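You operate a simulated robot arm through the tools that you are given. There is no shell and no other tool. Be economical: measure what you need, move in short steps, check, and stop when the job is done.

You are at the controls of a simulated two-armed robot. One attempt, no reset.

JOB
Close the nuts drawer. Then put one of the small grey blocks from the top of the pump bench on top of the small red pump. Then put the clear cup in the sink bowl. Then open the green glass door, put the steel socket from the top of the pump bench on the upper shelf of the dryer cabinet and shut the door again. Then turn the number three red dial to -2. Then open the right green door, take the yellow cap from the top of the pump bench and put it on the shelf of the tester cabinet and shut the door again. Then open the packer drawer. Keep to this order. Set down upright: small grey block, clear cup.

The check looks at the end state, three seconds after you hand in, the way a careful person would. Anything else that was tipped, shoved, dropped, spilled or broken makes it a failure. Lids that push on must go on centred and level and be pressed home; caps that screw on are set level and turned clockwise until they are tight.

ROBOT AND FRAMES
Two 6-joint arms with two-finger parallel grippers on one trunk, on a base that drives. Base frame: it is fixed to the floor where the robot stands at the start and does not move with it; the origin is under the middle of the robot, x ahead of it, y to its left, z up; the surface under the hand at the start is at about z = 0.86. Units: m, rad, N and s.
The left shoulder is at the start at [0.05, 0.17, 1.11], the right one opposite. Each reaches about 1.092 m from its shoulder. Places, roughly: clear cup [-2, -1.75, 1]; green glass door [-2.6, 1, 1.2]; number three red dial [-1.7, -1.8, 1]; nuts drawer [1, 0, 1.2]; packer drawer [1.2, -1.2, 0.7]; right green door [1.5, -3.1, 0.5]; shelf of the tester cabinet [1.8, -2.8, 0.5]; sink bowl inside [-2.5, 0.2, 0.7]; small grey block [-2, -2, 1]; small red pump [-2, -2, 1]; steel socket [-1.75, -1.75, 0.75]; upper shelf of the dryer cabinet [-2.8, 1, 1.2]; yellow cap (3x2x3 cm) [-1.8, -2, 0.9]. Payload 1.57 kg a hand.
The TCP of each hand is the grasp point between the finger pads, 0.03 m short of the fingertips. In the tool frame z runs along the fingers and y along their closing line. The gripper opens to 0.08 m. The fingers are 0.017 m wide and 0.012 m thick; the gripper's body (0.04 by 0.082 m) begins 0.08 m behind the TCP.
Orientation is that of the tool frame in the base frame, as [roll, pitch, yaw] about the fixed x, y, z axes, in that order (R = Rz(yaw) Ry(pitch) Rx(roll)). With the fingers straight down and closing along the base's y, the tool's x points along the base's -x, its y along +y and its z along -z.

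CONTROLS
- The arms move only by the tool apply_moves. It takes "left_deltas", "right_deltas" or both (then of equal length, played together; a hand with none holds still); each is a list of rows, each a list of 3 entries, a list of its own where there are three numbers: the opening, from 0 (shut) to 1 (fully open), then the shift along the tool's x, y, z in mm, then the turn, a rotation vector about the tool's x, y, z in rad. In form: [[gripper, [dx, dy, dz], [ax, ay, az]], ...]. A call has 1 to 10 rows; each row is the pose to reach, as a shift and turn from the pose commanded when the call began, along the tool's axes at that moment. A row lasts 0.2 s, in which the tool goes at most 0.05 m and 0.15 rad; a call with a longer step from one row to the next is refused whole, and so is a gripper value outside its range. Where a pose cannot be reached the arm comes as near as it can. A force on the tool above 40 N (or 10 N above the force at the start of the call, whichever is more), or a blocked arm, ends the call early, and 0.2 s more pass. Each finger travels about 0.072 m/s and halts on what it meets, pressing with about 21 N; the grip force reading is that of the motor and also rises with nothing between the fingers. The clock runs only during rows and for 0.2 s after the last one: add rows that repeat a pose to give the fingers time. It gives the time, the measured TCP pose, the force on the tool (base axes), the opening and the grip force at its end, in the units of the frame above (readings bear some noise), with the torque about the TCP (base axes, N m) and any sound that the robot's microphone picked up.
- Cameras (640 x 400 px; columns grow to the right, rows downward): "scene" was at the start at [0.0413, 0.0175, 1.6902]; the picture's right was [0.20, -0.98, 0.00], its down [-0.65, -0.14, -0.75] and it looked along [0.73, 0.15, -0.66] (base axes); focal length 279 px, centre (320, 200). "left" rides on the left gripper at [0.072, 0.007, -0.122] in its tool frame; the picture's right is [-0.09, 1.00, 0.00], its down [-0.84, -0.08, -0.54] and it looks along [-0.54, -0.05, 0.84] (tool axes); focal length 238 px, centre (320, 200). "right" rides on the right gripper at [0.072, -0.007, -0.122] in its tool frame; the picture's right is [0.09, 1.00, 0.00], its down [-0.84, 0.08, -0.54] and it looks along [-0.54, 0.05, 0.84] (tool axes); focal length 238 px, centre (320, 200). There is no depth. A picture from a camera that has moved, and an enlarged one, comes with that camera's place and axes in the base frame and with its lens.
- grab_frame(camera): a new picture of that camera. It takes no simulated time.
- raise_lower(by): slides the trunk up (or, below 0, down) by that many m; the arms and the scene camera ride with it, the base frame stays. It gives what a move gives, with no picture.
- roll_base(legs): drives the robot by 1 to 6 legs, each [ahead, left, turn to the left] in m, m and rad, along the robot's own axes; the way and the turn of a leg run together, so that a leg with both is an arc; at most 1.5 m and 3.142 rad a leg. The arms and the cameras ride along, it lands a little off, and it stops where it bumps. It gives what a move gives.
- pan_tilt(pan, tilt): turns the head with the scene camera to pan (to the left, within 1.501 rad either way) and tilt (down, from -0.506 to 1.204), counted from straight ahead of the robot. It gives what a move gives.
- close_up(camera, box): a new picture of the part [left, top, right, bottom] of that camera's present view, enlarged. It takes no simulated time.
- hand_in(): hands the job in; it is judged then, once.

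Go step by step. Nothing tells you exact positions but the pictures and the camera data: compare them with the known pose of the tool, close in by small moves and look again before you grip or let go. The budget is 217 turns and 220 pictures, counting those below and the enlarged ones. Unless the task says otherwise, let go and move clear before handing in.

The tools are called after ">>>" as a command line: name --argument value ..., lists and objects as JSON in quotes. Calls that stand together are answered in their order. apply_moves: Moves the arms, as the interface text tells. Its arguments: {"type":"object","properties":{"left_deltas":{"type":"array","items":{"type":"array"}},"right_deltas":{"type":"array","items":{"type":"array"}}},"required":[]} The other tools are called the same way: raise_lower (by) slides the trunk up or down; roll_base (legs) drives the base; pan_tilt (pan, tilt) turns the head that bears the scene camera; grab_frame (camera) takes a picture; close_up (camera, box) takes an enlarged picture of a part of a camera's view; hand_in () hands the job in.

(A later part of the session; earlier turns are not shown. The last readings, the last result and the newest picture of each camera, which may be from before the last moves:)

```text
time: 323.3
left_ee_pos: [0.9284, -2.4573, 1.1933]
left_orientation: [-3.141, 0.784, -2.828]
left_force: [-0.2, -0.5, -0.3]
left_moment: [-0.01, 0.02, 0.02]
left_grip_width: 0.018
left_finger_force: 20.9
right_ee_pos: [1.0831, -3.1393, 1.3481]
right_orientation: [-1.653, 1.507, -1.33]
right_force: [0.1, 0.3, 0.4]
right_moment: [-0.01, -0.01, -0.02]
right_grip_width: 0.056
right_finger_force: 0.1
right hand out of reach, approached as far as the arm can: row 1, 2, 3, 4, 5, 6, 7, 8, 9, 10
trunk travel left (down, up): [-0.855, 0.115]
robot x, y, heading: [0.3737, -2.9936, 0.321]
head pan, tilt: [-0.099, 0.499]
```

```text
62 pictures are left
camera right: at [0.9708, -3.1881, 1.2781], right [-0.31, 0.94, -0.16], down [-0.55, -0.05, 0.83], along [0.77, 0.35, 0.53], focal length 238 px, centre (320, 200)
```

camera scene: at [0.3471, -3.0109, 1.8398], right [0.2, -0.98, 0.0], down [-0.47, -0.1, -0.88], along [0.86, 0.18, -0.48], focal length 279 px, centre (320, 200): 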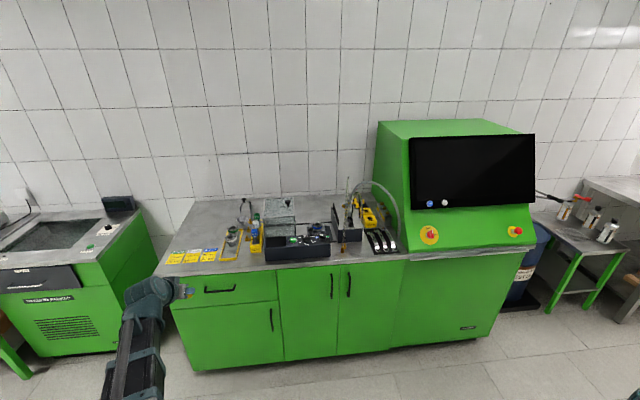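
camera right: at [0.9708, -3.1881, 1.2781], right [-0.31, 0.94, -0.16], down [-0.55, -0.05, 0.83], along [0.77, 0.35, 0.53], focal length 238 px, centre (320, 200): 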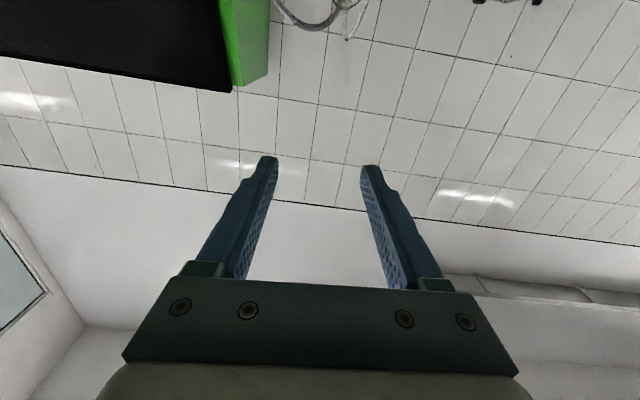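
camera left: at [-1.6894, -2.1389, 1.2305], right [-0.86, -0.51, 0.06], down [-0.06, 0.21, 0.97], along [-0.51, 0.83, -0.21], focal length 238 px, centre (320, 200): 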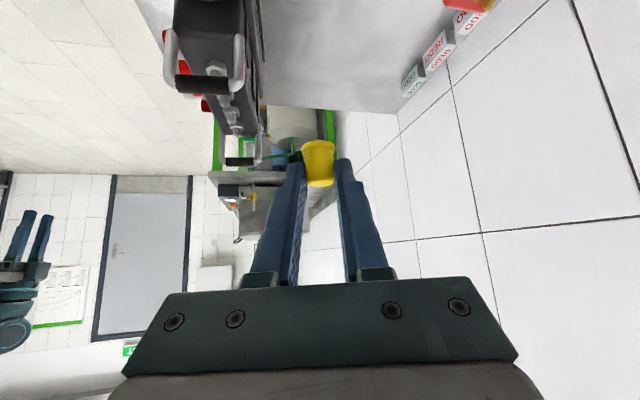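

Lowering in two steps and undoing the small roll.

>>> raise_lower --by -0.3

>>> raise_lower --by -0.3

>>> apply_moves --right_deltas '[[0.7, [0, 0, 0], [0, 0, 0.07]]]'

>>> grab_frame --camera "right"

>>> grab_frame --camera "scene"

```text
time: 326.3
left_ee_pos: [0.9278, -2.4571, 0.8935]
left_orientation: [3.141, 0.784, -2.829]
left_force: [-0.2, -0.4, -0.1]
left_moment: [-0.01, -0.01, 0.02]
left_grip_width: 0.0177
left_finger_force: 20.7
right_ee_pos: [1.0835, -3.1406, 1.049]
right_orientation: [-1.669, 1.508, -1.345]
right_force: [-0.2, -1.5, 0.0]
right_moment: [-0.01, -0.03, -0.04]
right_grip_width: 0.0562
right_finger_force: 0.0
trunk travel left (down, up): [-0.555, 0.415]
robot x, y, heading: [0.3698, -2.9928, 0.315]
head pan, tilt: [-0.099, 0.499]
```

```text
time: 329.3
left_ee_pos: [0.9271, -2.4587, 0.5928]
left_orientation: [3.141, 0.783, -2.83]
left_force: [0.4, -0.2, -1.0]
left_moment: [0.0, -0.02, 0.02]
left_grip_width: 0.018
left_finger_force: 21.2
right_ee_pos: [1.0829, -3.1401, 0.7478]
right_orientation: [-1.668, 1.508, -1.345]
right_force: [0.0, -0.1, -0.2]
right_moment: [0.02, 0.03, 0.03]
right_grip_width: 0.056
right_finger_force: 0.1
trunk travel left (down, up): [-0.255, 0.715]
robot x, y, heading: [0.3717, -2.9952, 0.318]
head pan, tilt: [-0.099, 0.499]
```

```text
time: 329.7
left_ee_pos: [0.9277, -2.4572, 0.5938]
left_orientation: [3.139, 0.784, -2.828]
left_force: [0.6, -0.3, -0.2]
left_moment: [-0.03, 0.02, 0.02]
left_grip_width: 0.0185
left_finger_force: 20.8
right_ee_pos: [1.0832, -3.1396, 0.748]
right_orientation: [2.253, 1.561, 2.577]
right_force: [0.6, 0.9, 1.2]
right_moment: [0.0, 0.01, -0.02]
right_grip_width: 0.0562
right_finger_force: 0.1
trunk travel left (down, up): [-0.255, 0.715]
robot x, y, heading: [0.3735, -2.9927, 0.316]
head pan, tilt: [-0.099, 0.499]
```

```text
61 pictures are left
camera right: at [0.969, -3.1841, 0.6774], right [-0.32, 0.94, -0.09], down [-0.53, -0.1, 0.84], along [0.79, 0.31, 0.54], focal length 238 px, centre (320, 200)
```

right: 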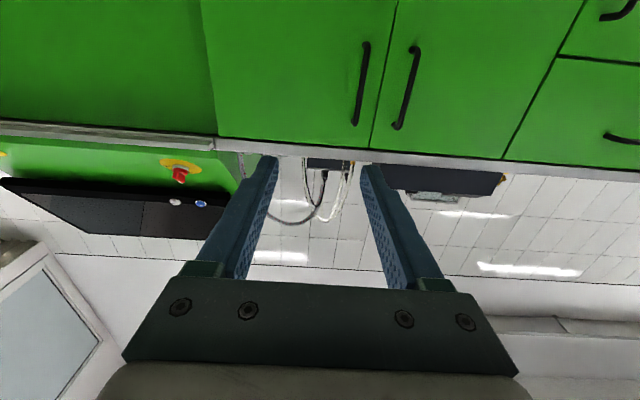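

```text
60 pictures are left
camera scene: at [0.4218, -2.9863, 1.2399], right [0.21, -0.98, 0.0], down [-0.47, -0.1, -0.88], along [0.86, 0.19, -0.48], focal length 279 px, centre (320, 200)
```

scene: 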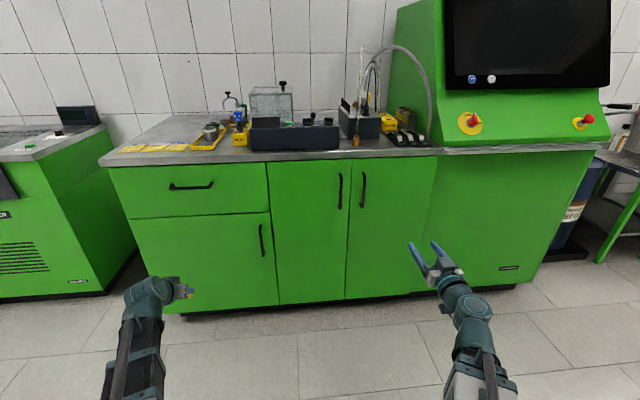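

Handle located at (1.437,-2.939,0.735). Approaching to 8 cm with the right hand.

>>> apply_moves --right_deltas '[[0.6, [0, 12, 45], [0, 0, 0]], [0.6, [0, 24, 90], [0, 0, 0]], [0.6, [0, 36, 135], [0, 0, 0]], [0.6, [0, 48, 180], [0, 0, 0]], [0.6, [0, 60, 225], [0, 0, 0]], [0.6, [0, 72, 270], [0, 0, 0]], [0.6, [0, 80, 315], [0, 0, 0]]]'

>>> grab_frame --camera "right"

```text
time: 331.3
left_ee_pos: [0.9278, -2.4576, 0.5949]
left_orientation: [-3.141, 0.783, -2.829]
left_force: [0.1, 0.0, 0.4]
left_moment: [-0.01, 0.02, 0.02]
left_grip_width: 0.0183
left_finger_force: 21.0
right_ee_pos: [1.3572, -2.9629, 0.7481]
right_orientation: [2.463, 1.561, 2.786]
right_force: [0.6, -0.3, 0.5]
right_moment: [-0.01, 0.02, 0.0]
right_grip_width: 0.0479
right_finger_force: 0.2
trunk travel left (down, up): [-0.255, 0.715]
robot x, y, heading: [0.3707, -2.9937, 0.318]
head pan, tilt: [-0.099, 0.499]
```

```text
59 pictures are left
camera right: at [1.2434, -3.0067, 0.6772], right [-0.32, 0.94, -0.09], down [-0.53, -0.1, 0.84], along [0.79, 0.31, 0.53], focal length 238 px, centre (320, 200)
```

right: 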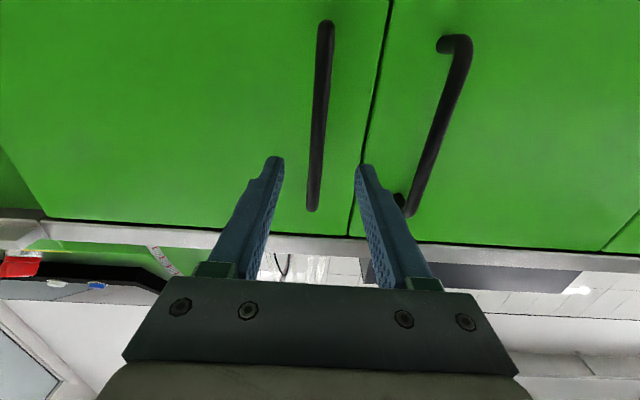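

Bar centred. Moving in and gripping.

>>> apply_moves --right_deltas '[[0.6, [0, 0, 25], [0, 0, 0]], [0.6, [0, 0, 50], [0, 0, 0]], [0.6, [0, 0, 66], [0, 0, 0]], [0.4, [0, 0, 66], [0, 0, 0]], [0.2, [0, 0, 66], [0, 0, 0]], [0, [0, 0, 66], [0, 0, 0]], [0, [0, 0, 66], [0, 0, 0]]]'

>>> grab_frame --camera "right"

```text
time: 332.9
left_ee_pos: [0.9286, -2.4585, 0.5942]
left_orientation: [3.141, 0.783, -2.829]
left_force: [-0.4, 0.4, -0.1]
left_moment: [-0.02, 0.03, 0.03]
left_grip_width: 0.0181
left_finger_force: 21.4
right_ee_pos: [1.421, -2.9454, 0.7468]
right_orientation: [2.568, 1.558, 2.885]
right_force: [6.5, -11.9, 2.9]
right_moment: [-0.56, 0.11, 0.01]
right_grip_width: 0.012
right_finger_force: 29.5
trunk travel left (down, up): [-0.255, 0.715]
robot x, y, heading: [0.3684, -2.9957, 0.309]
head pan, tilt: [-0.099, 0.499]
```

```text
58 pictures are left
camera right: at [1.3059, -2.9881, 0.6769], right [-0.31, 0.95, -0.09], down [-0.53, -0.1, 0.84], along [0.79, 0.31, 0.53], focal length 238 px, centre (320, 200)
```

right: 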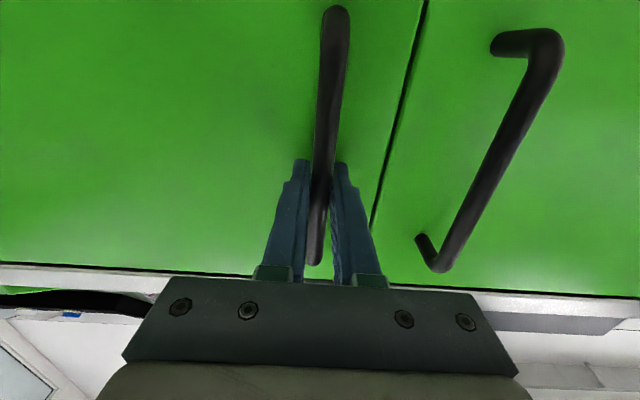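

Gripped. Pulling the door open along its arc.

>>> apply_moves --right_deltas '[[0, [0, -3.2, -18.3], [-0.06, 0, 0]], [0, [0, -7.6, -36.3], [-0.12, 0, 0]], [0, [0, -13, -54], [-0.18, 0, 0]], [0, [0, -19.5, -71.4], [-0.24, 0, 0]], [0, [0, -35.5, -104.9], [-0.36, 0, 0]]]'

>>> grab_frame --camera "scene"

```text
time: 334.1
left_ee_pos: [0.9272, -2.4583, 0.5937]
left_orientation: [3.14, 0.783, -2.827]
left_force: [-0.4, -0.1, -0.7]
left_moment: [0.01, 0.01, -0.02]
left_grip_width: 0.0184
left_finger_force: 21.3
right_ee_pos: [1.3337, -3.0097, 0.7464]
right_orientation: [2.146, 1.561, 2.827]
right_force: [9.8, -9.3, -3.5]
right_moment: [-0.63, -0.01, -0.02]
right_grip_width: 0.0118
right_finger_force: 29.3
trunk travel left (down, up): [-0.255, 0.715]
robot x, y, heading: [0.3706, -2.9956, 0.32]
head pan, tilt: [-0.099, 0.499]
```

```text
57 pictures are left
camera scene: at [0.4228, -2.9866, 1.2397], right [0.21, -0.98, 0.0], down [-0.47, -0.1, -0.88], along [0.86, 0.19, -0.48], focal length 279 px, centre (320, 200)
```

scene: 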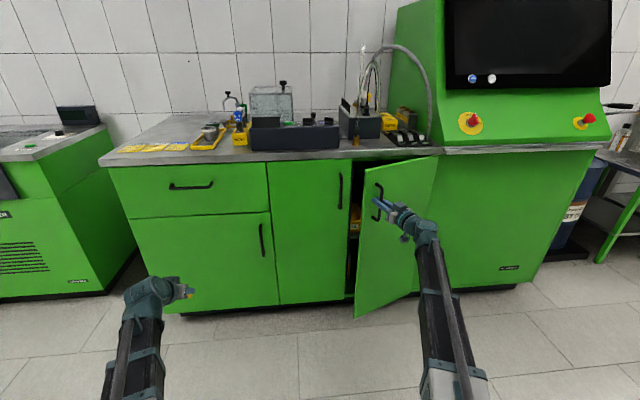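

Continuing the arc another 0.72 rad.

>>> apply_moves --right_deltas '[[0, [0, -7.6, -36.3], [-0.12, 0, 0]], [0, [0, -19.5, -71.4], [-0.24, 0, 0]], [0, [0, -35.5, -104.9], [-0.36, 0, 0]], [0, [0, -55.4, -136.2], [-0.48, 0, 0]], [0, [0, -78.9, -164.9], [-0.6, 0, 0]], [0, [0, -105.6, -190.6], [-0.72, 0, 0]]]'

>>> apply_moves --right_deltas '[[0, [0, -7.6, -36.3], [-0.12, 0, 0]], [0, [0, -19.5, -71.4], [-0.24, 0, 0]], [0.3, [0, -19.5, -71.4], [-0.24, 0, 0]], [0.6, [0, -19.5, -71.4], [-0.24, 0, 0]], [0.6, [0, -19.5, -100], [-0.24, 0, 0]], [0.6, [0, -19.5, -130], [-0.24, 0, 0]]]'

>>> grab_frame --camera "scene"

```text
time: 335.5
left_ee_pos: [0.9287, -2.457, 0.5925]
left_orientation: [3.139, 0.783, -2.828]
left_force: [0.2, -1.2, -0.2]
left_moment: [-0.01, -0.03, 0.01]
left_grip_width: 0.0183
left_finger_force: 21.4
right_ee_pos: [1.2537, -3.2116, 0.7486]
right_orientation: [1.481, 1.559, 2.883]
right_force: [20.4, 0.5, -12.4]
right_moment: [0.0, -0.44, -0.01]
right_grip_width: 0.0121
right_finger_force: 28.8
trunk travel left (down, up): [-0.255, 0.715]
robot x, y, heading: [0.3725, -2.9923, 0.318]
head pan, tilt: [-0.099, 0.499]
```

```text
time: 336.9
left_ee_pos: [0.9288, -2.4572, 0.5924]
left_orientation: [3.141, 0.784, -2.828]
left_force: [0.2, -0.2, 0.1]
left_moment: [0.0, -0.01, 0.0]
left_grip_width: 0.0181
left_finger_force: 21.1
right_ee_pos: [1.2615, -3.2924, 0.7513]
right_orientation: [0.988, 1.56, 2.559]
right_force: [0.0, 0.0, -0.1]
right_moment: [0.02, -0.02, 0.01]
right_grip_width: 0.0481
right_finger_force: 0.0
right hand out of reach, approached as far as the arm can: row 2, 3, 4, 5, 6
trunk travel left (down, up): [-0.255, 0.715]
robot x, y, heading: [0.3739, -2.9936, 0.315]
head pan, tilt: [-0.099, 0.499]
```

```text
56 pictures are left
camera scene: at [0.4219, -2.9863, 1.2399], right [0.21, -0.98, 0.0], down [-0.47, -0.1, -0.88], along [0.86, 0.19, -0.48], focal length 279 px, centre (320, 200)
```

scene: 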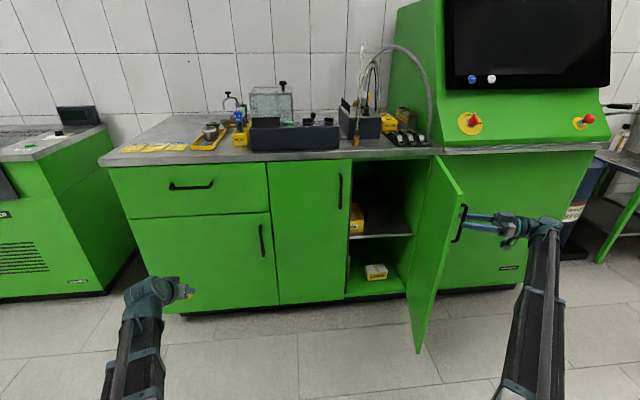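

Door is ~75° open. The right arm is at full stretch, so I'll free the fingers from the bar by shifting the base right 8 cm.

>>> roll_base --legs '[[0, -0.08, 0]]'

>>> close_up --camera "scene" --box '[310, 130, 570, 360]'

```text
time: 338.0
left_ee_pos: [0.9537, -2.5334, 0.5936]
left_orientation: [-3.14, 0.784, -2.826]
left_force: [1.1, 0.2, 0.4]
left_moment: [-0.03, -0.01, -0.02]
left_grip_width: 0.0185
left_finger_force: 20.7
right_ee_pos: [1.2874, -3.3651, 0.751]
right_orientation: [1.001, 1.56, 2.572]
right_force: [-0.4, 0.0, -0.1]
right_moment: [0.01, 0.01, 0.0]
right_grip_width: 0.0479
right_finger_force: 0.2
trunk travel left (down, up): [-0.255, 0.715]
robot x, y, heading: [0.3972, -3.0704, 0.318]
head pan, tilt: [-0.099, 0.499]
```

```text
1.74 times, centred on (440, 245) of scene
camera zoom: at [0.4469, -3.0631, 1.2399], right [0.22, -0.98, 0.0], down [-0.47, -0.1, -0.88], along [0.86, 0.19, -0.48], focal length 485 px, centre (111, 122)
```

zoom: 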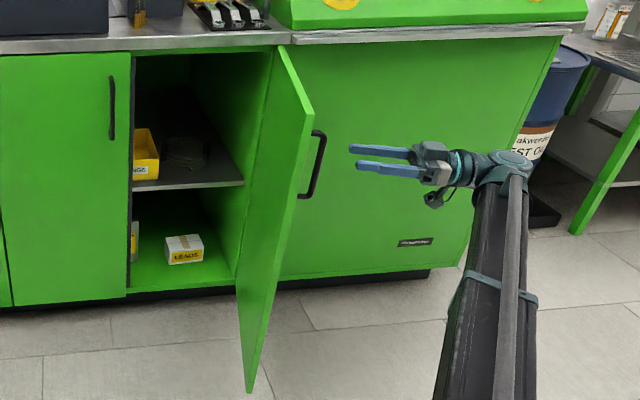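

Fingers are free. Inside I see the shelf at z≈0.465 with free space front right (≈ 2 boxes left/behind). I'll pull the right hand back, then bring the base ahead-right so the left hand can reach in.

>>> apply_moves --right_deltas '[[0.6, [0, 40, -10], [0, 0, 0]], [0.6, [0, 80, -10], [0, 0, 0]], [0.6, [0, 120, -10], [0, 0, 0]]]'

>>> roll_base --legs '[[0, -0.2, 0], [0.2, 0, 0]]'

>>> grab_frame --camera "scene"

```text
time: 338.8
left_ee_pos: [0.9511, -2.5339, 0.595]
left_orientation: [3.141, 0.784, -2.826]
left_force: [1.5, 0.1, -0.6]
left_moment: [0.01, -0.03, -0.02]
left_grip_width: 0.0184
left_finger_force: 21.0
right_ee_pos: [1.1869, -3.347, 0.7504]
right_orientation: [1.011, 1.559, 2.544]
right_force: [0.6, -0.3, 0.2]
right_moment: [0.02, 0.0, 0.04]
right_grip_width: 0.048
right_finger_force: 0.0
right hand out of reach, approached as far as the arm can: row 1, 2, 3
trunk travel left (down, up): [-0.255, 0.715]
robot x, y, heading: [0.397, -3.0678, 0.318]
head pan, tilt: [-0.099, 0.499]
```

```text
time: 341.6
left_ee_pos: [1.2103, -2.662, 0.5943]
left_orientation: [3.14, 0.784, -2.828]
left_force: [-0.5, -0.1, 0.2]
left_moment: [-0.02, -0.02, -0.01]
left_grip_width: 0.018
left_finger_force: 21.1
right_ee_pos: [1.4442, -3.4753, 0.7515]
right_orientation: [0.987, 1.561, 2.522]
right_force: [-0.8, -0.9, 0.0]
right_moment: [-0.01, 0.03, -0.01]
right_grip_width: 0.0482
right_finger_force: 0.0
trunk travel left (down, up): [-0.255, 0.715]
robot x, y, heading: [0.656, -3.1963, 0.316]
head pan, tilt: [-0.099, 0.499]
```

```text
54 pictures are left
camera scene: at [0.7045, -3.1902, 1.2399], right [0.21, -0.98, 0.0], down [-0.47, -0.1, -0.88], along [0.86, 0.19, -0.48], focal length 279 px, centre (320, 200)
```

scene: 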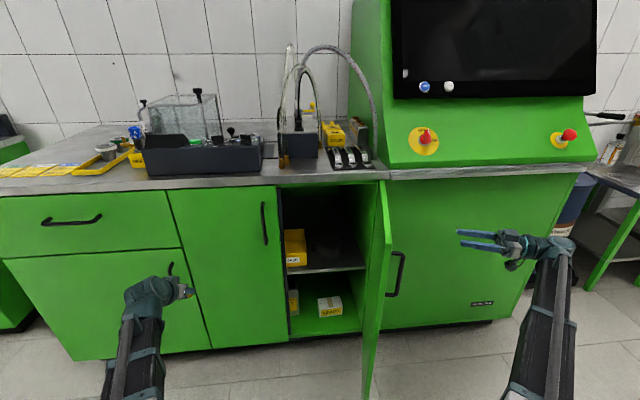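

Now moving the left hand in front of the opening, yawed slightly right.

>>> apply_moves --left_deltas '[[0, [4, -46, -4], [0.028, 0, 0.028]], [0, [8, -92, -8], [0.055, 0, 0.055]], [0, [12, -138, -12], [0.083, 0, 0.083]], [0, [16, -184, -16], [0.11, 0, 0.11]], [0, [20, -230, -20], [0.138, 0, 0.138]], [0, [20, -276, -20], [0.165, 0, 0.165]], [0, [20, -322, -20], [0.193, 0, 0.193]], [0, [20, -368, -20], [0.22, 0, 0.22]], [0, [20, -412, -20], [0.247, 0, 0.247]]]'

>>> grab_frame --camera "left"

```text
time: 343.6
left_ee_pos: [1.3144, -3.0653, 0.5939]
left_orientation: [-3.141, 0.782, 3.108]
left_force: [-0.4, 0.8, 0.8]
left_moment: [0.02, 0.0, -0.01]
left_grip_width: 0.0184
left_finger_force: 21.4
right_ee_pos: [1.4441, -3.4739, 0.7508]
right_orientation: [1.004, 1.56, 2.541]
right_force: [-0.1, 0.9, -0.4]
right_moment: [-0.01, 0.0, 0.01]
right_grip_width: 0.0479
right_finger_force: 0.2
trunk travel left (down, up): [-0.255, 0.715]
robot x, y, heading: [0.659, -3.1969, 0.319]
head pan, tilt: [-0.099, 0.499]
```

```text
53 pictures are left
camera left: at [1.1769, -3.0535, 0.6305], right [0.1, 0.99, 0.06], down [0.21, -0.08, 0.97], along [0.97, -0.08, -0.22], focal length 238 px, centre (320, 200)
```

left: 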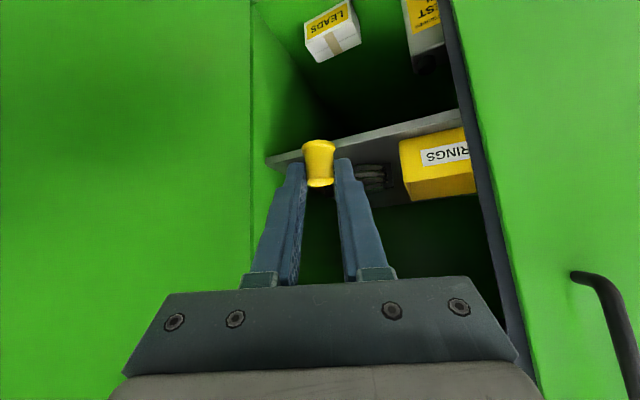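

Shelf front corner triangulated: z≈0.445, ~7 cm inside. Free spot at front right. Moving in 30 cm along the hand's direction, about 11 cm above the shelf.

>>> apply_moves --left_deltas '[[0, [-32, 0, 32], [0, 0, 0]], [0, [-64, 0, 64], [0, 0, 0]], [0, [-96, 0, 96], [0, 0, 0]], [0, [-128, 0, 128], [0, 0, 0]], [0, [-160, 0, 160], [0, 0, 0]], [0, [-190, 0, 190], [0, 0, 0]], [0, [-212, 0, 212], [0, 0, 0]]]'

>>> raise_lower --by -0.08

>>> grab_frame --camera "left"

>>> close_up --camera "scene" --box '[240, 150, 440, 330]'

```text
time: 345.2
left_ee_pos: [1.6133, -3.0715, 0.593]
left_orientation: [-3.141, 0.785, 3.109]
left_force: [-0.7, -0.6, -0.6]
left_moment: [-0.01, -0.02, -0.01]
left_grip_width: 0.0183
left_finger_force: 20.6
right_ee_pos: [1.444, -3.4744, 0.7499]
right_orientation: [0.992, 1.56, 2.527]
right_force: [-1.0, -0.3, 0.0]
right_moment: [-0.01, -0.01, 0.0]
right_grip_width: 0.048
right_finger_force: 0.1
trunk travel left (down, up): [-0.255, 0.715]
robot x, y, heading: [0.6567, -3.1971, 0.315]
head pan, tilt: [-0.099, 0.499]
```

```text
time: 346.4
left_ee_pos: [1.613, -3.0716, 0.5148]
left_orientation: [-3.14, 0.783, 3.107]
left_force: [4.9, 1.3, 13.5]
left_moment: [0.09, -0.03, -0.11]
left_grip_width: 0.0183
left_finger_force: 21.0
right_ee_pos: [1.4442, -3.4751, 0.6722]
right_orientation: [0.922, 1.562, 2.458]
right_force: [-0.2, 0.4, 0.3]
right_moment: [0.01, 0.03, 0.0]
right_grip_width: 0.0479
right_finger_force: 0.0
trunk travel left (down, up): [-0.175, 0.795]
robot x, y, heading: [0.654, -3.1925, 0.314]
head pan, tilt: [-0.099, 0.499]
```

```text
52 pictures are left
camera left: at [1.4757, -3.0608, 0.5512], right [0.1, 0.99, 0.07], down [0.21, -0.08, 0.97], along [0.97, -0.08, -0.21], focal length 238 px, centre (320, 200)
```

left: 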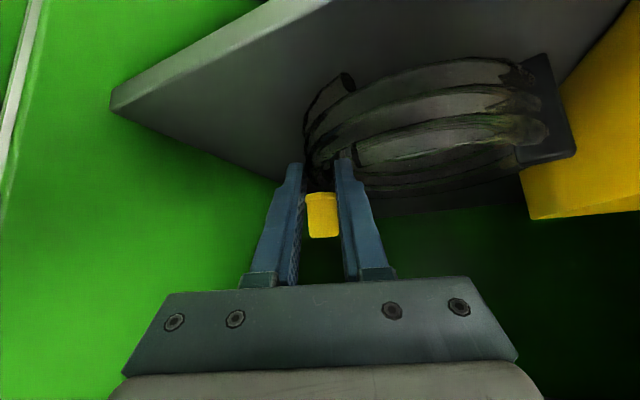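

```text
2.22 times, centred on (340, 240) of scene
camera zoom: at [0.7037, -3.1903, 1.1598], right [0.21, -0.98, 0.0], down [-0.47, -0.1, -0.88], along [0.86, 0.19, -0.48], focal length 620 px, centre (276, 111)
```

zoom: 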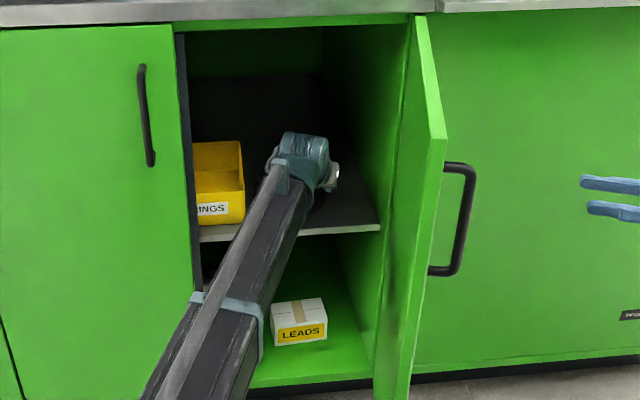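

The hand touched the dark coil on the shelf and the cap was pushed up in the grip. Raising at once and checking.

>>> raise_lower --by 0.06

>>> close_up --camera "left" --box '[80, 0, 400, 260]'

```text
time: 347.4
left_ee_pos: [1.6121, -3.0719, 0.5737]
left_orientation: [-3.14, 0.782, 3.109]
left_force: [-0.9, -0.7, -0.6]
left_moment: [-0.03, -0.01, 0.01]
left_grip_width: 0.0176
left_finger_force: 21.0
right_ee_pos: [1.4439, -3.4739, 0.7313]
right_orientation: [0.997, 1.559, 2.532]
right_force: [-0.5, 0.6, 0.3]
right_moment: [0.02, 0.04, -0.03]
right_grip_width: 0.048
right_finger_force: 0.1
trunk travel left (down, up): [-0.235, 0.735]
robot x, y, heading: [0.6597, -3.2003, 0.317]
head pan, tilt: [-0.099, 0.499]
```

```text
1.54 times, centred on (240, 130) of left
camera zoom: at [1.4759, -3.0608, 0.6104], right [0.1, 0.99, 0.07], down [0.21, -0.08, 0.97], along [0.97, -0.08, -0.22], focal length 367 px, centre (443, 308)
```

zoom: 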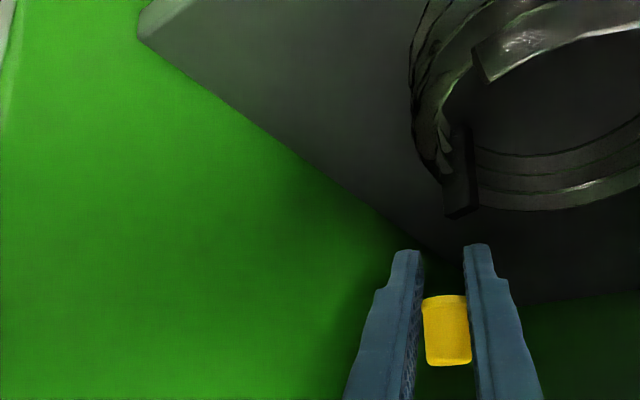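

The coil still lies on the shelf; the cap is intact between the fingers, just higher. I'll shift 6 cm right, to the free strip beside the right wall, and flatten the hand's pitch to 30° so the cap sits near the shelf.

>>> apply_moves --left_deltas '[[0, [-3, -20, 3], [0, -0.09, 0]], [0, [-6, -41, 6], [0, -0.18, 0]], [0, [-8, -61, 8], [0, -0.26, 0]]]'

>>> raise_lower --by -0.09

>>> grab_frame --camera "left"

```text
time: 348.2
left_ee_pos: [1.6225, -3.1318, 0.619]
left_orientation: [-3.141, 1.042, 3.109]
left_force: [-0.2, 1.1, -0.2]
left_moment: [-0.01, 0.02, 0.0]
left_grip_width: 0.0175
left_finger_force: 21.1
left hand out of reach, approached as far as the arm can: row 1, 2, 3
right_ee_pos: [1.4437, -3.4754, 0.73]
right_orientation: [1.004, 1.561, 2.54]
right_force: [-0.5, 0.0, -0.6]
right_moment: [-0.03, 0.01, 0.03]
right_grip_width: 0.048
right_finger_force: 0.1
trunk travel left (down, up): [-0.235, 0.735]
robot x, y, heading: [0.658, -3.1951, 0.315]
head pan, tilt: [-0.099, 0.499]
```

```text
time: 349.4
left_ee_pos: [1.6221, -3.1321, 0.5283]
left_orientation: [3.141, 1.042, 3.107]
left_force: [1.1, -0.6, 0.1]
left_moment: [0.02, 0.03, 0.01]
left_grip_width: 0.0176
left_finger_force: 20.5
right_ee_pos: [1.4436, -3.4739, 0.6405]
right_orientation: [0.995, 1.561, 2.526]
right_force: [-0.6, -0.2, 0.0]
right_moment: [0.01, 0.0, -0.02]
right_grip_width: 0.048
right_finger_force: 0.1
trunk travel left (down, up): [-0.145, 0.825]
robot x, y, heading: [0.6571, -3.1961, 0.314]
head pan, tilt: [-0.099, 0.499]
```

```text
49 pictures are left
camera left: at [1.4812, -3.1203, 0.5292], right [0.08, 0.99, 0.08], down [-0.05, -0.08, 1.0], along [1.0, -0.08, 0.04], focal length 238 px, centre (320, 200)
```

left: 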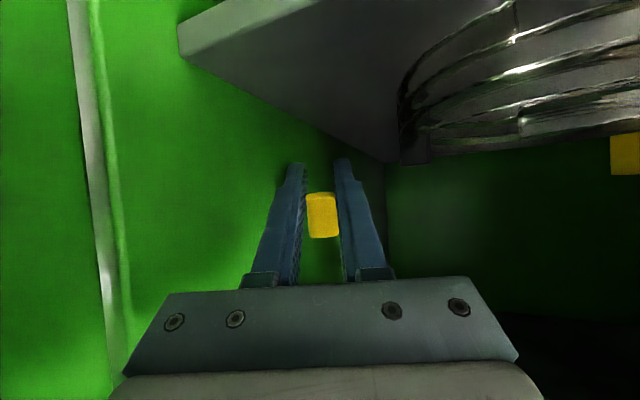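

Clear strip under the hand, coil to the left. Lowering toward the shelf.

>>> raise_lower --by -0.05

>>> grab_frame --camera "left"

```text
time: 350.3
left_ee_pos: [1.6243, -3.1322, 0.4875]
left_orientation: [-3.141, 1.064, 3.106]
left_force: [-5.0, 1.2, 28.1]
left_moment: [0.01, -0.46, -0.32]
left_grip_width: 0.0176
left_finger_force: 21.3
right_ee_pos: [1.4423, -3.4745, 0.594]
right_orientation: [0.824, 1.561, 2.356]
right_force: [-0.2, -0.3, 0.2]
right_moment: [0.04, -0.01, -0.04]
right_grip_width: 0.0483
right_finger_force: 0.1
trunk travel left (down, up): [-0.096, 0.874]
robot x, y, heading: [0.6521, -3.1955, 0.315]
head pan, tilt: [-0.099, 0.499]
stopped: the force on the tool passed its limit at 48 N (the readings are from after the stop); the commanded pose is now the measured one
```

```text
48 pictures are left
camera left: at [1.4821, -3.1201, 0.4838], right [0.08, 0.99, 0.08], down [-0.07, -0.07, 0.99], along [0.99, -0.09, 0.07], focal length 238 px, centre (320, 200)
```

left: 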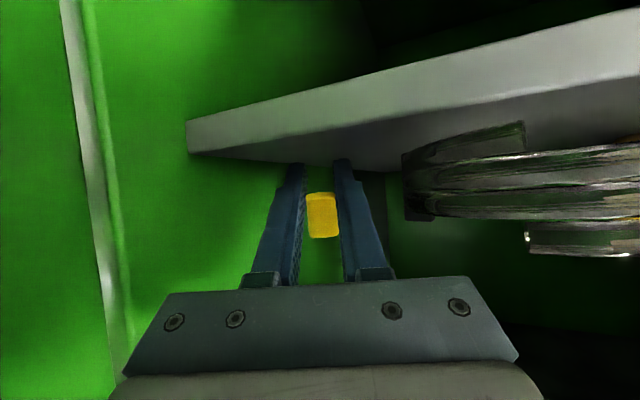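

Fingertips reached the shelf (top z≈0.465), but the cap is ~2.5 cm up in the grip. Flattening the hand further will bring it closer: raise, pitch up 0.3 rad, then lower again.

>>> raise_lower --by 0.04

>>> apply_moves --left_deltas '[[0, [0, 0, 0], [0, -0.1, 0]], [0, [0, 0, 0], [0, -0.2, 0]], [0, [0, 0, 0], [0, -0.3, 0]]]'

>>> raise_lower --by -0.095

>>> grab_frame --camera "left"

```text
time: 351.1
left_ee_pos: [1.6236, -3.1322, 0.5229]
left_orientation: [-3.139, 1.057, 3.107]
left_force: [-1.1, -0.2, 0.1]
left_moment: [-0.02, -0.01, -0.01]
left_grip_width: 0.0176
left_finger_force: 21.3
right_ee_pos: [1.4437, -3.4737, 0.6316]
right_orientation: [0.997, 1.559, 2.533]
right_force: [-1.0, -0.1, 0.4]
right_moment: [-0.01, -0.03, 0.05]
right_grip_width: 0.048
right_finger_force: 0.0
trunk travel left (down, up): [-0.136, 0.834]
robot x, y, heading: [0.6553, -3.1977, 0.315]
head pan, tilt: [-0.099, 0.499]
```

```text
time: 351.9
left_ee_pos: [1.625, -3.1314, 0.5847]
left_orientation: [-3.14, 1.358, 3.109]
left_force: [-0.4, -0.2, -1.0]
left_moment: [-0.02, -0.01, -0.01]
left_grip_width: 0.0174
left_finger_force: 21.8
left hand out of reach, approached as far as the arm can: row 1, 2, 3
right_ee_pos: [1.4437, -3.4752, 0.6311]
right_orientation: [0.994, 1.561, 2.531]
right_force: [-0.5, 0.0, -0.1]
right_moment: [0.01, 0.03, 0.0]
right_grip_width: 0.0478
right_finger_force: 0.0
trunk travel left (down, up): [-0.136, 0.834]
robot x, y, heading: [0.6569, -3.2007, 0.316]
head pan, tilt: [-0.099, 0.499]
```

```text
time: 353.2
left_ee_pos: [1.6252, -3.1333, 0.4884]
left_orientation: [-3.139, 1.358, 3.107]
left_force: [0.1, 0.5, 0.2]
left_moment: [0.04, 0.01, 0.01]
left_grip_width: 0.0177
left_finger_force: 20.8
right_ee_pos: [1.4446, -3.4741, 0.5372]
right_orientation: [0.992, 1.562, 2.527]
right_force: [0.3, 0.1, 0.2]
right_moment: [-0.01, 0.02, 0.0]
right_grip_width: 0.048
right_finger_force: 0.1
trunk travel left (down, up): [-0.041, 0.929]
robot x, y, heading: [0.6537, -3.1972, 0.32]
head pan, tilt: [-0.099, 0.499]
```

```text
47 pictures are left
camera left: at [1.4901, -3.1206, 0.4457], right [0.06, 0.99, 0.09], down [-0.35, -0.06, 0.93], along [0.93, -0.08, 0.35], focal length 238 px, centre (320, 200)
```

left: 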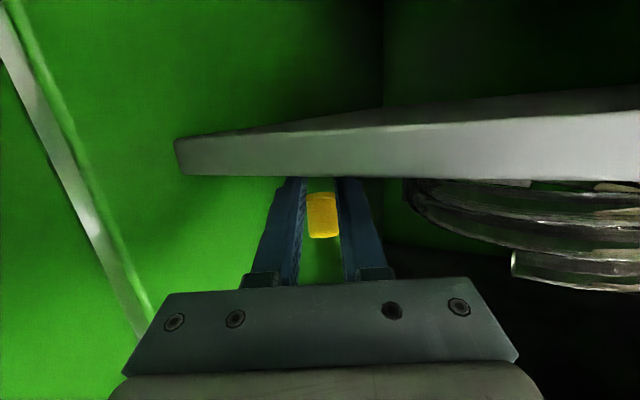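

Lowering to contact, in small steps.

>>> raise_lower --by -0.006

>>> raise_lower --by -0.003

>>> close_up --camera "left" --box '[220, 120, 440, 260]'

```text
time: 353.7
left_ee_pos: [1.6245, -3.1324, 0.4828]
left_orientation: [-3.138, 1.358, 3.109]
left_force: [0.2, -0.6, -0.3]
left_moment: [0.03, 0.01, -0.01]
left_grip_width: 0.0176
left_finger_force: 21.0
right_ee_pos: [1.4438, -3.474, 0.5304]
right_orientation: [0.994, 1.559, 2.529]
right_force: [-0.4, -0.7, -1.0]
right_moment: [0.02, 0.03, -0.01]
right_grip_width: 0.0481
right_finger_force: 0.1
trunk travel left (down, up): [-0.035, 0.935]
robot x, y, heading: [0.6552, -3.1973, 0.315]
head pan, tilt: [-0.099, 0.499]
```

```text
time: 354.3
left_ee_pos: [1.6252, -3.1309, 0.4798]
left_orientation: [-3.141, 1.358, 3.108]
left_force: [-0.4, 0.7, -0.5]
left_moment: [-0.02, 0.02, 0.01]
left_grip_width: 0.0177
left_finger_force: 21.4
right_ee_pos: [1.4438, -3.4749, 0.5269]
right_orientation: [0.993, 1.56, 2.528]
right_force: [-0.8, 0.4, -0.5]
right_moment: [0.04, 0.0, -0.01]
right_grip_width: 0.048
right_finger_force: 0.0
trunk travel left (down, up): [-0.032, 0.938]
robot x, y, heading: [0.656, -3.1977, 0.32]
head pan, tilt: [-0.099, 0.499]
```

```text
2.86 times, centred on (330, 190) of left
camera zoom: at [1.4901, -3.1206, 0.4367], right [0.06, 0.99, 0.09], down [-0.35, -0.06, 0.93], along [0.93, -0.08, 0.35], focal length 681 px, centre (291, 229)
```

zoom: 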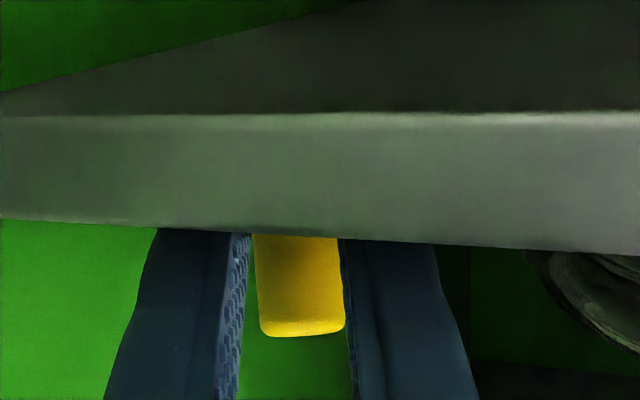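

Still no contact; continuing down.

>>> raise_lower --by -0.004

>>> raise_lower --by -0.003

>>> raise_lower --by -0.003

```text
time: 354.8
left_ee_pos: [1.624, -3.1325, 0.4787]
left_orientation: [3.141, 1.364, 3.101]
left_force: [4.2, 2.6, 23.8]
left_moment: [-0.02, -0.73, -0.24]
left_grip_width: 0.0176
left_finger_force: 21.1
right_ee_pos: [1.4436, -3.4747, 0.5256]
right_orientation: [0.842, 1.562, 2.376]
right_force: [0.1, -0.5, 0.1]
right_moment: [-0.03, -0.02, 0.0]
right_grip_width: 0.0479
right_finger_force: 0.0
trunk travel left (down, up): [-0.028, 0.942]
robot x, y, heading: [0.6555, -3.1973, 0.316]
head pan, tilt: [-0.099, 0.499]
```

```text
time: 355.2
left_ee_pos: [1.6246, -3.1323, 0.4784]
left_orientation: [-3.142, 1.374, 3.099]
left_force: [-2.9, 1.6, 22.7]
left_moment: [-0.01, -0.6, -0.27]
left_grip_width: 0.0177
left_finger_force: 21.4
right_ee_pos: [1.4423, -3.4738, 0.5233]
right_orientation: [0.866, 1.562, 2.401]
right_force: [-0.4, -0.4, 0.2]
right_moment: [-0.03, 0.03, -0.01]
right_grip_width: 0.0479
right_finger_force: 0.1
trunk travel left (down, up): [-0.026, 0.944]
robot x, y, heading: [0.6561, -3.1951, 0.315]
head pan, tilt: [-0.099, 0.499]
stopped: the force on the tool passed its limit at 42 N (the readings are from after the stop); the commanded pose is now the measured one
```

```text
time: 355.7
left_ee_pos: [1.6258, -3.132, 0.4788]
left_orientation: [3.141, 1.385, 3.095]
left_force: [-3.3, 2.3, 24.5]
left_moment: [-0.02, -0.63, -0.31]
left_grip_width: 0.0175
left_finger_force: 20.9
right_ee_pos: [1.4439, -3.4757, 0.5198]
right_orientation: [0.863, 1.562, 2.401]
right_force: [0.0, 0.5, -0.1]
right_moment: [0.06, 0.01, -0.02]
right_grip_width: 0.0482
right_finger_force: 0.0
trunk travel left (down, up): [-0.023, 0.947]
robot x, y, heading: [0.6553, -3.1975, 0.318]
head pan, tilt: [-0.099, 0.499]
stopped: the force on the tool passed its limit at 41 N (the readings are from after the stop); the commanded pose is now the measured one
```

Fingertips rest on the shelf. Easing up 2 mm and opening slowly so the cap settles between the fingers.

>>> raise_lower --by 0.004

>>> apply_moves --left_deltas '[[0.23, [0, 0, 0], [0, 0, 0]], [0.25, [0, 0, 0], [0, 0, 0]], [0.27, [0, 0, 0], [0, 0, 0]], [0.32, [0, 0, 0], [0, 0, 0]], [0.4, [0, 0, 0], [0, 0, 0]], [0.4, [0, 0, 0], [0, 0, 0]]]'

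>>> grab_frame --camera "left"

```text
time: 356.2
left_ee_pos: [1.6256, -3.1325, 0.4788]
left_orientation: [-3.141, 1.375, 3.102]
left_force: [-1.7, 0.0, 5.9]
left_moment: [0.06, -0.14, 0.04]
left_grip_width: 0.0174
left_finger_force: 20.7
right_ee_pos: [1.4441, -3.4732, 0.5239]
right_orientation: [0.967, 1.56, 2.503]
right_force: [1.3, -0.8, 0.0]
right_moment: [-0.02, 0.01, 0.01]
right_grip_width: 0.0481
right_finger_force: 0.0
trunk travel left (down, up): [-0.027, 0.943]
robot x, y, heading: [0.6542, -3.1959, 0.318]
head pan, tilt: [-0.099, 0.499]
```

```text
time: 357.6
left_ee_pos: [1.6256, -3.1306, 0.4787]
left_orientation: [-3.139, 1.376, 3.101]
left_force: [-0.3, 0.8, -0.7]
left_moment: [0.01, -0.02, -0.03]
left_grip_width: 0.0321
left_finger_force: 0.1
right_ee_pos: [1.4436, -3.4738, 0.5225]
right_orientation: [1.003, 1.559, 2.54]
right_force: [0.7, 0.3, -0.7]
right_moment: [0.01, 0.01, -0.02]
right_grip_width: 0.0478
right_finger_force: 0.1
trunk travel left (down, up): [-0.027, 0.943]
robot x, y, heading: [0.656, -3.197, 0.313]
head pan, tilt: [-0.099, 0.499]
```

```text
45 pictures are left
camera left: at [1.4924, -3.1196, 0.4333], right [0.06, 0.99, 0.09], down [-0.37, -0.06, 0.93], along [0.93, -0.09, 0.37], focal length 238 px, centre (320, 200)
```

left: 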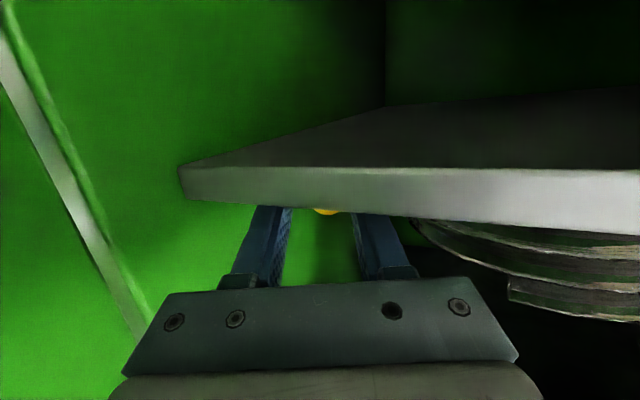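

The cap has dropped onto the shelf between the fingers. Withdrawing straight back.

>>> apply_moves --left_deltas '[[0.45, [0, 0, -20], [0, 0, 0]], [0.5, [0, 0, -60], [0, 0, 0]], [0.5, [0, 0, -105], [0, 0, 0]], [0.5, [0, 0, -150], [0, 0, 0]], [0.5, [0, 0, -195], [0, 0, 0]], [0.5, [0, 0, -240], [0, 0, 0]], [0.5, [0, 0, -280], [0, 0, 0]]]'

>>> close_up --camera "scene" --box '[260, 30, 440, 220]'

```text
time: 359.2
left_ee_pos: [1.3593, -3.1201, 0.48]
left_orientation: [-3.138, 1.378, 3.102]
left_force: [0.5, -0.1, 0.3]
left_moment: [-0.01, -0.01, 0.03]
left_grip_width: 0.0401
left_finger_force: 0.1
left hand out of reach, approached as far as the arm can: row 1, 2, 3, 4, 5, 6, 7
right_ee_pos: [1.4449, -3.4747, 0.5221]
right_orientation: [1.007, 1.56, 2.54]
right_force: [-0.1, 0.3, 0.0]
right_moment: [0.01, 0.05, 0.02]
right_grip_width: 0.048
right_finger_force: 0.1
trunk travel left (down, up): [-0.027, 0.943]
robot x, y, heading: [0.6556, -3.1958, 0.316]
head pan, tilt: [-0.099, 0.499]
```

```text
2.11 times, centred on (350, 125) of scene
camera zoom: at [0.7046, -3.1901, 1.012], right [0.21, -0.98, 0.0], down [-0.47, -0.1, -0.88], along [0.86, 0.19, -0.48], focal length 587 px, centre (257, 358)
```

zoom: 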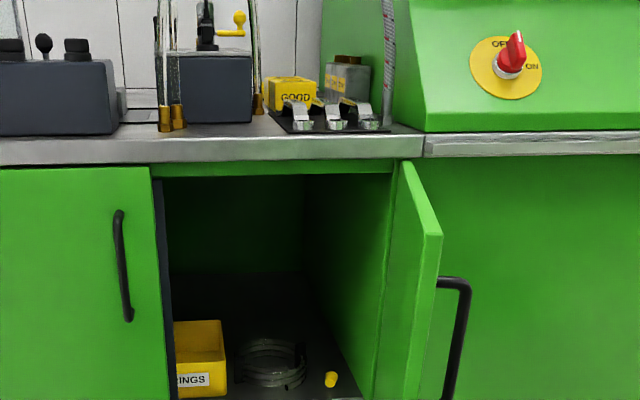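

The cap rests on the shelf beside the coil. Now I'll move the left hand clear and bring the right (closed) alongside the door's outer face to push it shut.

>>> apply_moves --left_deltas '[[0.5, [0, 45, 0], [0, 0, 0]], [0.5, [0, 90, 0], [0, 0, 0]], [0.5, [0, 135, 0], [0, 0, 0]], [0.5, [0, 180, 0], [0, 0, 0]], [0.5, [0, 225, 0], [0, 0, 0]], [0.5, [0, 270, 0], [0, 0, 0]], [0.5, [0, 310, 0], [0, 0, 0]]]' --right_deltas '[[0.3, [0, 10, 25], [0, 0, 0]], [0, [0, 20, 50], [0, 0, 0]], [0, [0, 30, 75], [0, 0, 0]], [0, [0, 40, 100], [0, 0, 0]], [0, [0, 51, 125], [0, 0, 0]], [0, [0, 62, 150], [0, 0, 0]], [0, [0, 73, 165], [0, 0, 0]]]'

>>> grab_frame --camera "scene"

```text
time: 360.9
left_ee_pos: [1.3703, -2.8131, 0.4791]
left_orientation: [-3.134, 1.372, 3.098]
left_force: [-9.3, -11.1, 0.9]
left_moment: [-0.01, -0.02, -0.14]
left_grip_width: 0.0296
left_finger_force: 0.0
right_ee_pos: [1.3774, -3.3067, 0.5242]
right_orientation: [0.771, 1.56, 2.305]
right_force: [0.1, -0.3, 0.2]
right_moment: [0.0, -0.01, 0.0]
right_grip_width: 0.0
right_finger_force: 21.0
trunk travel left (down, up): [-0.027, 0.943]
robot x, y, heading: [0.6563, -3.1979, 0.315]
head pan, tilt: [-0.099, 0.499]
```

```text
43 pictures are left
camera scene: at [0.7041, -3.1907, 1.012], right [0.21, -0.98, 0.0], down [-0.47, -0.1, -0.88], along [0.86, 0.19, -0.48], focal length 279 px, centre (320, 200)
```

scene: 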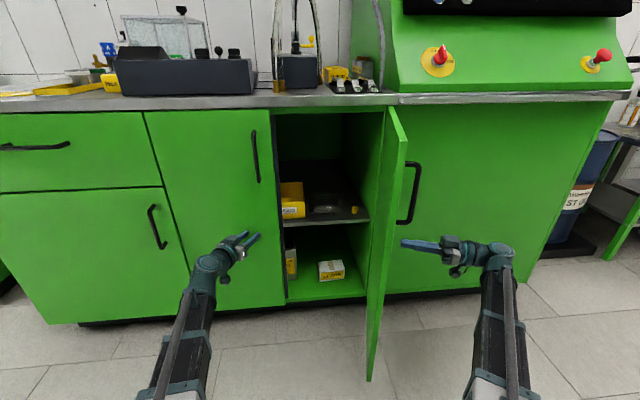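

Left fingertips lightly touch the neighbouring door, so I back them off while the right hand pushes the door shut along its arc.

>>> apply_moves --left_deltas '[[0.4, [0, 0, -30], [0, 0, 0]], [0.4, [0, 0, -60], [0, 0, 0]], [0.4, [0, 0, -100], [0, 0, 0]], [0.4, [0, 0, -140], [0, 0, 0]], [0.4, [0, 20, -160], [0, 0, 0]], [0.4, [0, 40, -160], [0, 0, 0]], [0.4, [0, 60, -160], [0, 0, 0]], [0.4, [0, 60, -160], [0, 0, 0]], [0.4, [0, 60, -160], [0, 0, 0]]]' --right_deltas '[[0, [0, 1, 32], [0, 0, 0]], [0, [0, 3, 65], [0.017, 0, 0]], [0, [0, 5, 92], [0.16, 0, 0]], [0, [0, 3.6, 119.5], [0.3, 0, 0]], [0, [0, -3, 146], [0.445, 0, 0]], [0, [0, -13, 171.5], [0.59, 0, 0]], [0, [0, -26.5, 195], [0.735, 0, 0]], [0, [0, -43.4, 216.6], [0.88, 0, 0]], [0, [0, -63.5, 235], [1.025, 0, 0]]]'

>>> grab_frame --camera "scene"

```text
time: 362.9
left_ee_pos: [1.2177, -2.7451, 0.4796]
left_orientation: [-3.141, 1.377, 3.102]
left_force: [0.0, -0.4, 0.1]
left_moment: [-0.02, -0.05, -0.02]
left_grip_width: 0.0318
left_finger_force: 0.0
left hand out of reach, approached as far as the arm can: row 2, 3, 4, 5, 6, 7, 8, 9
right_ee_pos: [1.4488, -3.0761, 0.5212]
right_orientation: [1.787, 1.561, 2.295]
right_force: [-0.1, 0.4, -0.7]
right_moment: [-0.01, 0.01, -0.03]
right_grip_width: 0.0002
right_finger_force: 20.5
right hand out of reach, approached as far as the arm can: row 5, 6, 7, 8, 9
trunk travel left (down, up): [-0.027, 0.943]
robot x, y, heading: [0.6561, -3.1944, 0.32]
head pan, tilt: [-0.099, 0.499]
```

```text
42 pictures are left
camera scene: at [0.7045, -3.1901, 1.012], right [0.21, -0.98, 0.0], down [-0.47, -0.1, -0.88], along [0.86, 0.19, -0.48], focal length 279 px, centre (320, 200)
```

scene: 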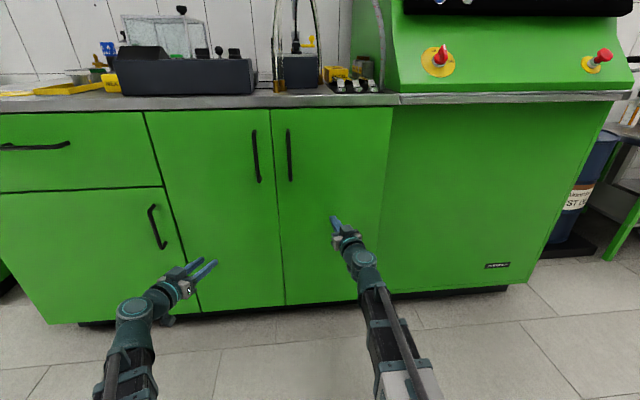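

Nearly shut. Pushing straight until firm resistance.

>>> apply_moves --right_deltas '[[0, [0, -4, 12], [0.05, 0, 0]], [0, [0, -8, 24], [0.1, 0, 0]], [0, [0, -10, 34], [0.15, 0, 0]], [0, [0, -12, 42], [0.19, 0, 0]], [0, [0, -12, 48], [0.19, 0, 0]]]'

>>> close_up --camera "scene" --box '[230, 80, 430, 300]'

```text
time: 363.4
left_ee_pos: [1.2182, -2.7442, 0.4793]
left_orientation: [-3.141, 1.377, 3.099]
left_force: [0.1, 0.2, 0.5]
left_moment: [-0.01, 0.04, -0.03]
left_grip_width: 0.0319
left_finger_force: 0.0
right_ee_pos: [1.4617, -3.0713, 0.5197]
right_orientation: [2.077, 1.559, 2.513]
right_force: [-3.8, -0.2, -1.3]
right_moment: [0.02, -0.01, -0.03]
right_grip_width: 0.0001
right_finger_force: 20.6
trunk travel left (down, up): [-0.027, 0.943]
robot x, y, heading: [0.6506, -3.1936, 0.315]
head pan, tilt: [-0.099, 0.499]
stopped in row 2 (right hand): the force on the tool passed its limit at 54 N (the readings are from after the stop); the commanded pose is now the measured one
```

```text
1.82 times, centred on (330, 190) of scene
camera zoom: at [0.704, -3.1902, 1.0121], right [0.21, -0.98, 0.0], down [-0.47, -0.1, -0.88], along [0.86, 0.19, -0.48], focal length 507 px, centre (302, 218)
```

zoom: 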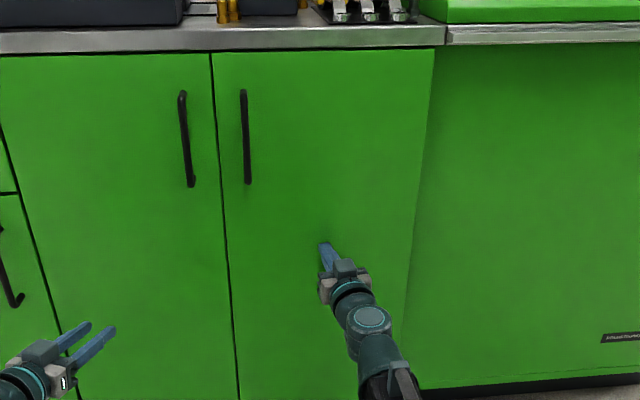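

The door is shut. Now to the packer: back off, raise, and slide left to it.

>>> roll_base --legs '[[-0.4, 0, 0], [0, 1.3, 0], [0, 0.5, 0]]'

>>> raise_lower --by 0.25

>>> pan_tilt --pan 0.0 --tilt 0.55

>>> grab_frame --camera "scene"

```text
time: 374.4
left_ee_pos: [0.3061, -1.1861, 0.4786]
left_orientation: [-3.137, 1.377, 3.099]
left_force: [-0.3, 0.0, 0.9]
left_moment: [0.0, 0.0, 0.01]
left_grip_width: 0.0321
left_finger_force: 0.2
right_ee_pos: [0.5519, -1.5135, 0.521]
right_orientation: [2.088, 1.559, 2.525]
right_force: [-0.1, 0.3, 0.7]
right_moment: [-0.02, 0.0, -0.01]
right_grip_width: 0.0
right_finger_force: 21.4
trunk travel left (down, up): [-0.027, 0.943]
robot x, y, heading: [-0.2557, -1.6391, 0.309]
head pan, tilt: [-0.099, 0.499]
```

```text
time: 377.0
left_ee_pos: [0.3072, -1.1854, 0.7287]
left_orientation: [-3.137, 1.377, 3.096]
left_force: [0.6, -0.1, 0.6]
left_moment: [-0.02, -0.02, 0.0]
left_grip_width: 0.032
left_finger_force: 0.0
right_ee_pos: [0.552, -1.5126, 0.7706]
right_orientation: [2.088, 1.56, 2.522]
right_force: [-0.7, -0.4, 0.8]
right_moment: [0.0, -0.01, 0.04]
right_grip_width: 0.0
right_finger_force: 20.6
trunk travel left (down, up): [-0.277, 0.693]
robot x, y, heading: [-0.2576, -1.6376, 0.309]
head pan, tilt: [-0.099, 0.499]
```

```text
time: 377.6
left_ee_pos: [0.3061, -1.1862, 0.7302]
left_orientation: [-3.138, 1.376, 3.098]
left_force: [0.1, 0.4, 0.7]
left_moment: [0.02, 0.03, -0.02]
left_grip_width: 0.0322
left_finger_force: 0.0
right_ee_pos: [0.5516, -1.5119, 0.77]
right_orientation: [2.089, 1.56, 2.524]
right_force: [-0.6, 0.2, 0.9]
right_moment: [0.0, 0.01, 0.0]
right_grip_width: 0.0
right_finger_force: 21.2
trunk travel left (down, up): [-0.277, 0.693]
robot x, y, heading: [-0.2607, -1.6371, 0.311]
head pan, tilt: [0.0, 0.55]
```

```text
40 pictures are left
camera scene: at [-0.2113, -1.6216, 1.2575], right [0.31, -0.95, 0.0], down [-0.5, -0.16, -0.85], along [0.81, 0.26, -0.52], focal length 279 px, centre (320, 200)
```

scene: 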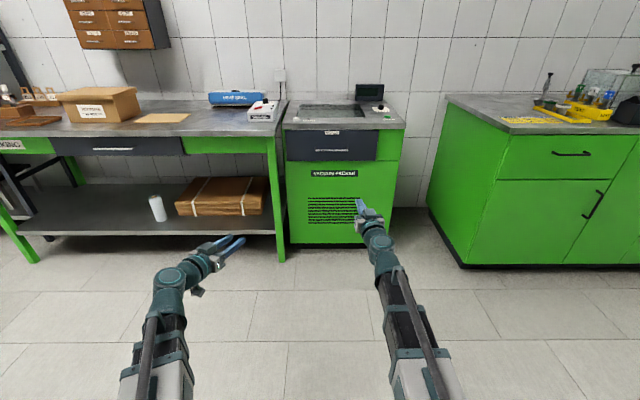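

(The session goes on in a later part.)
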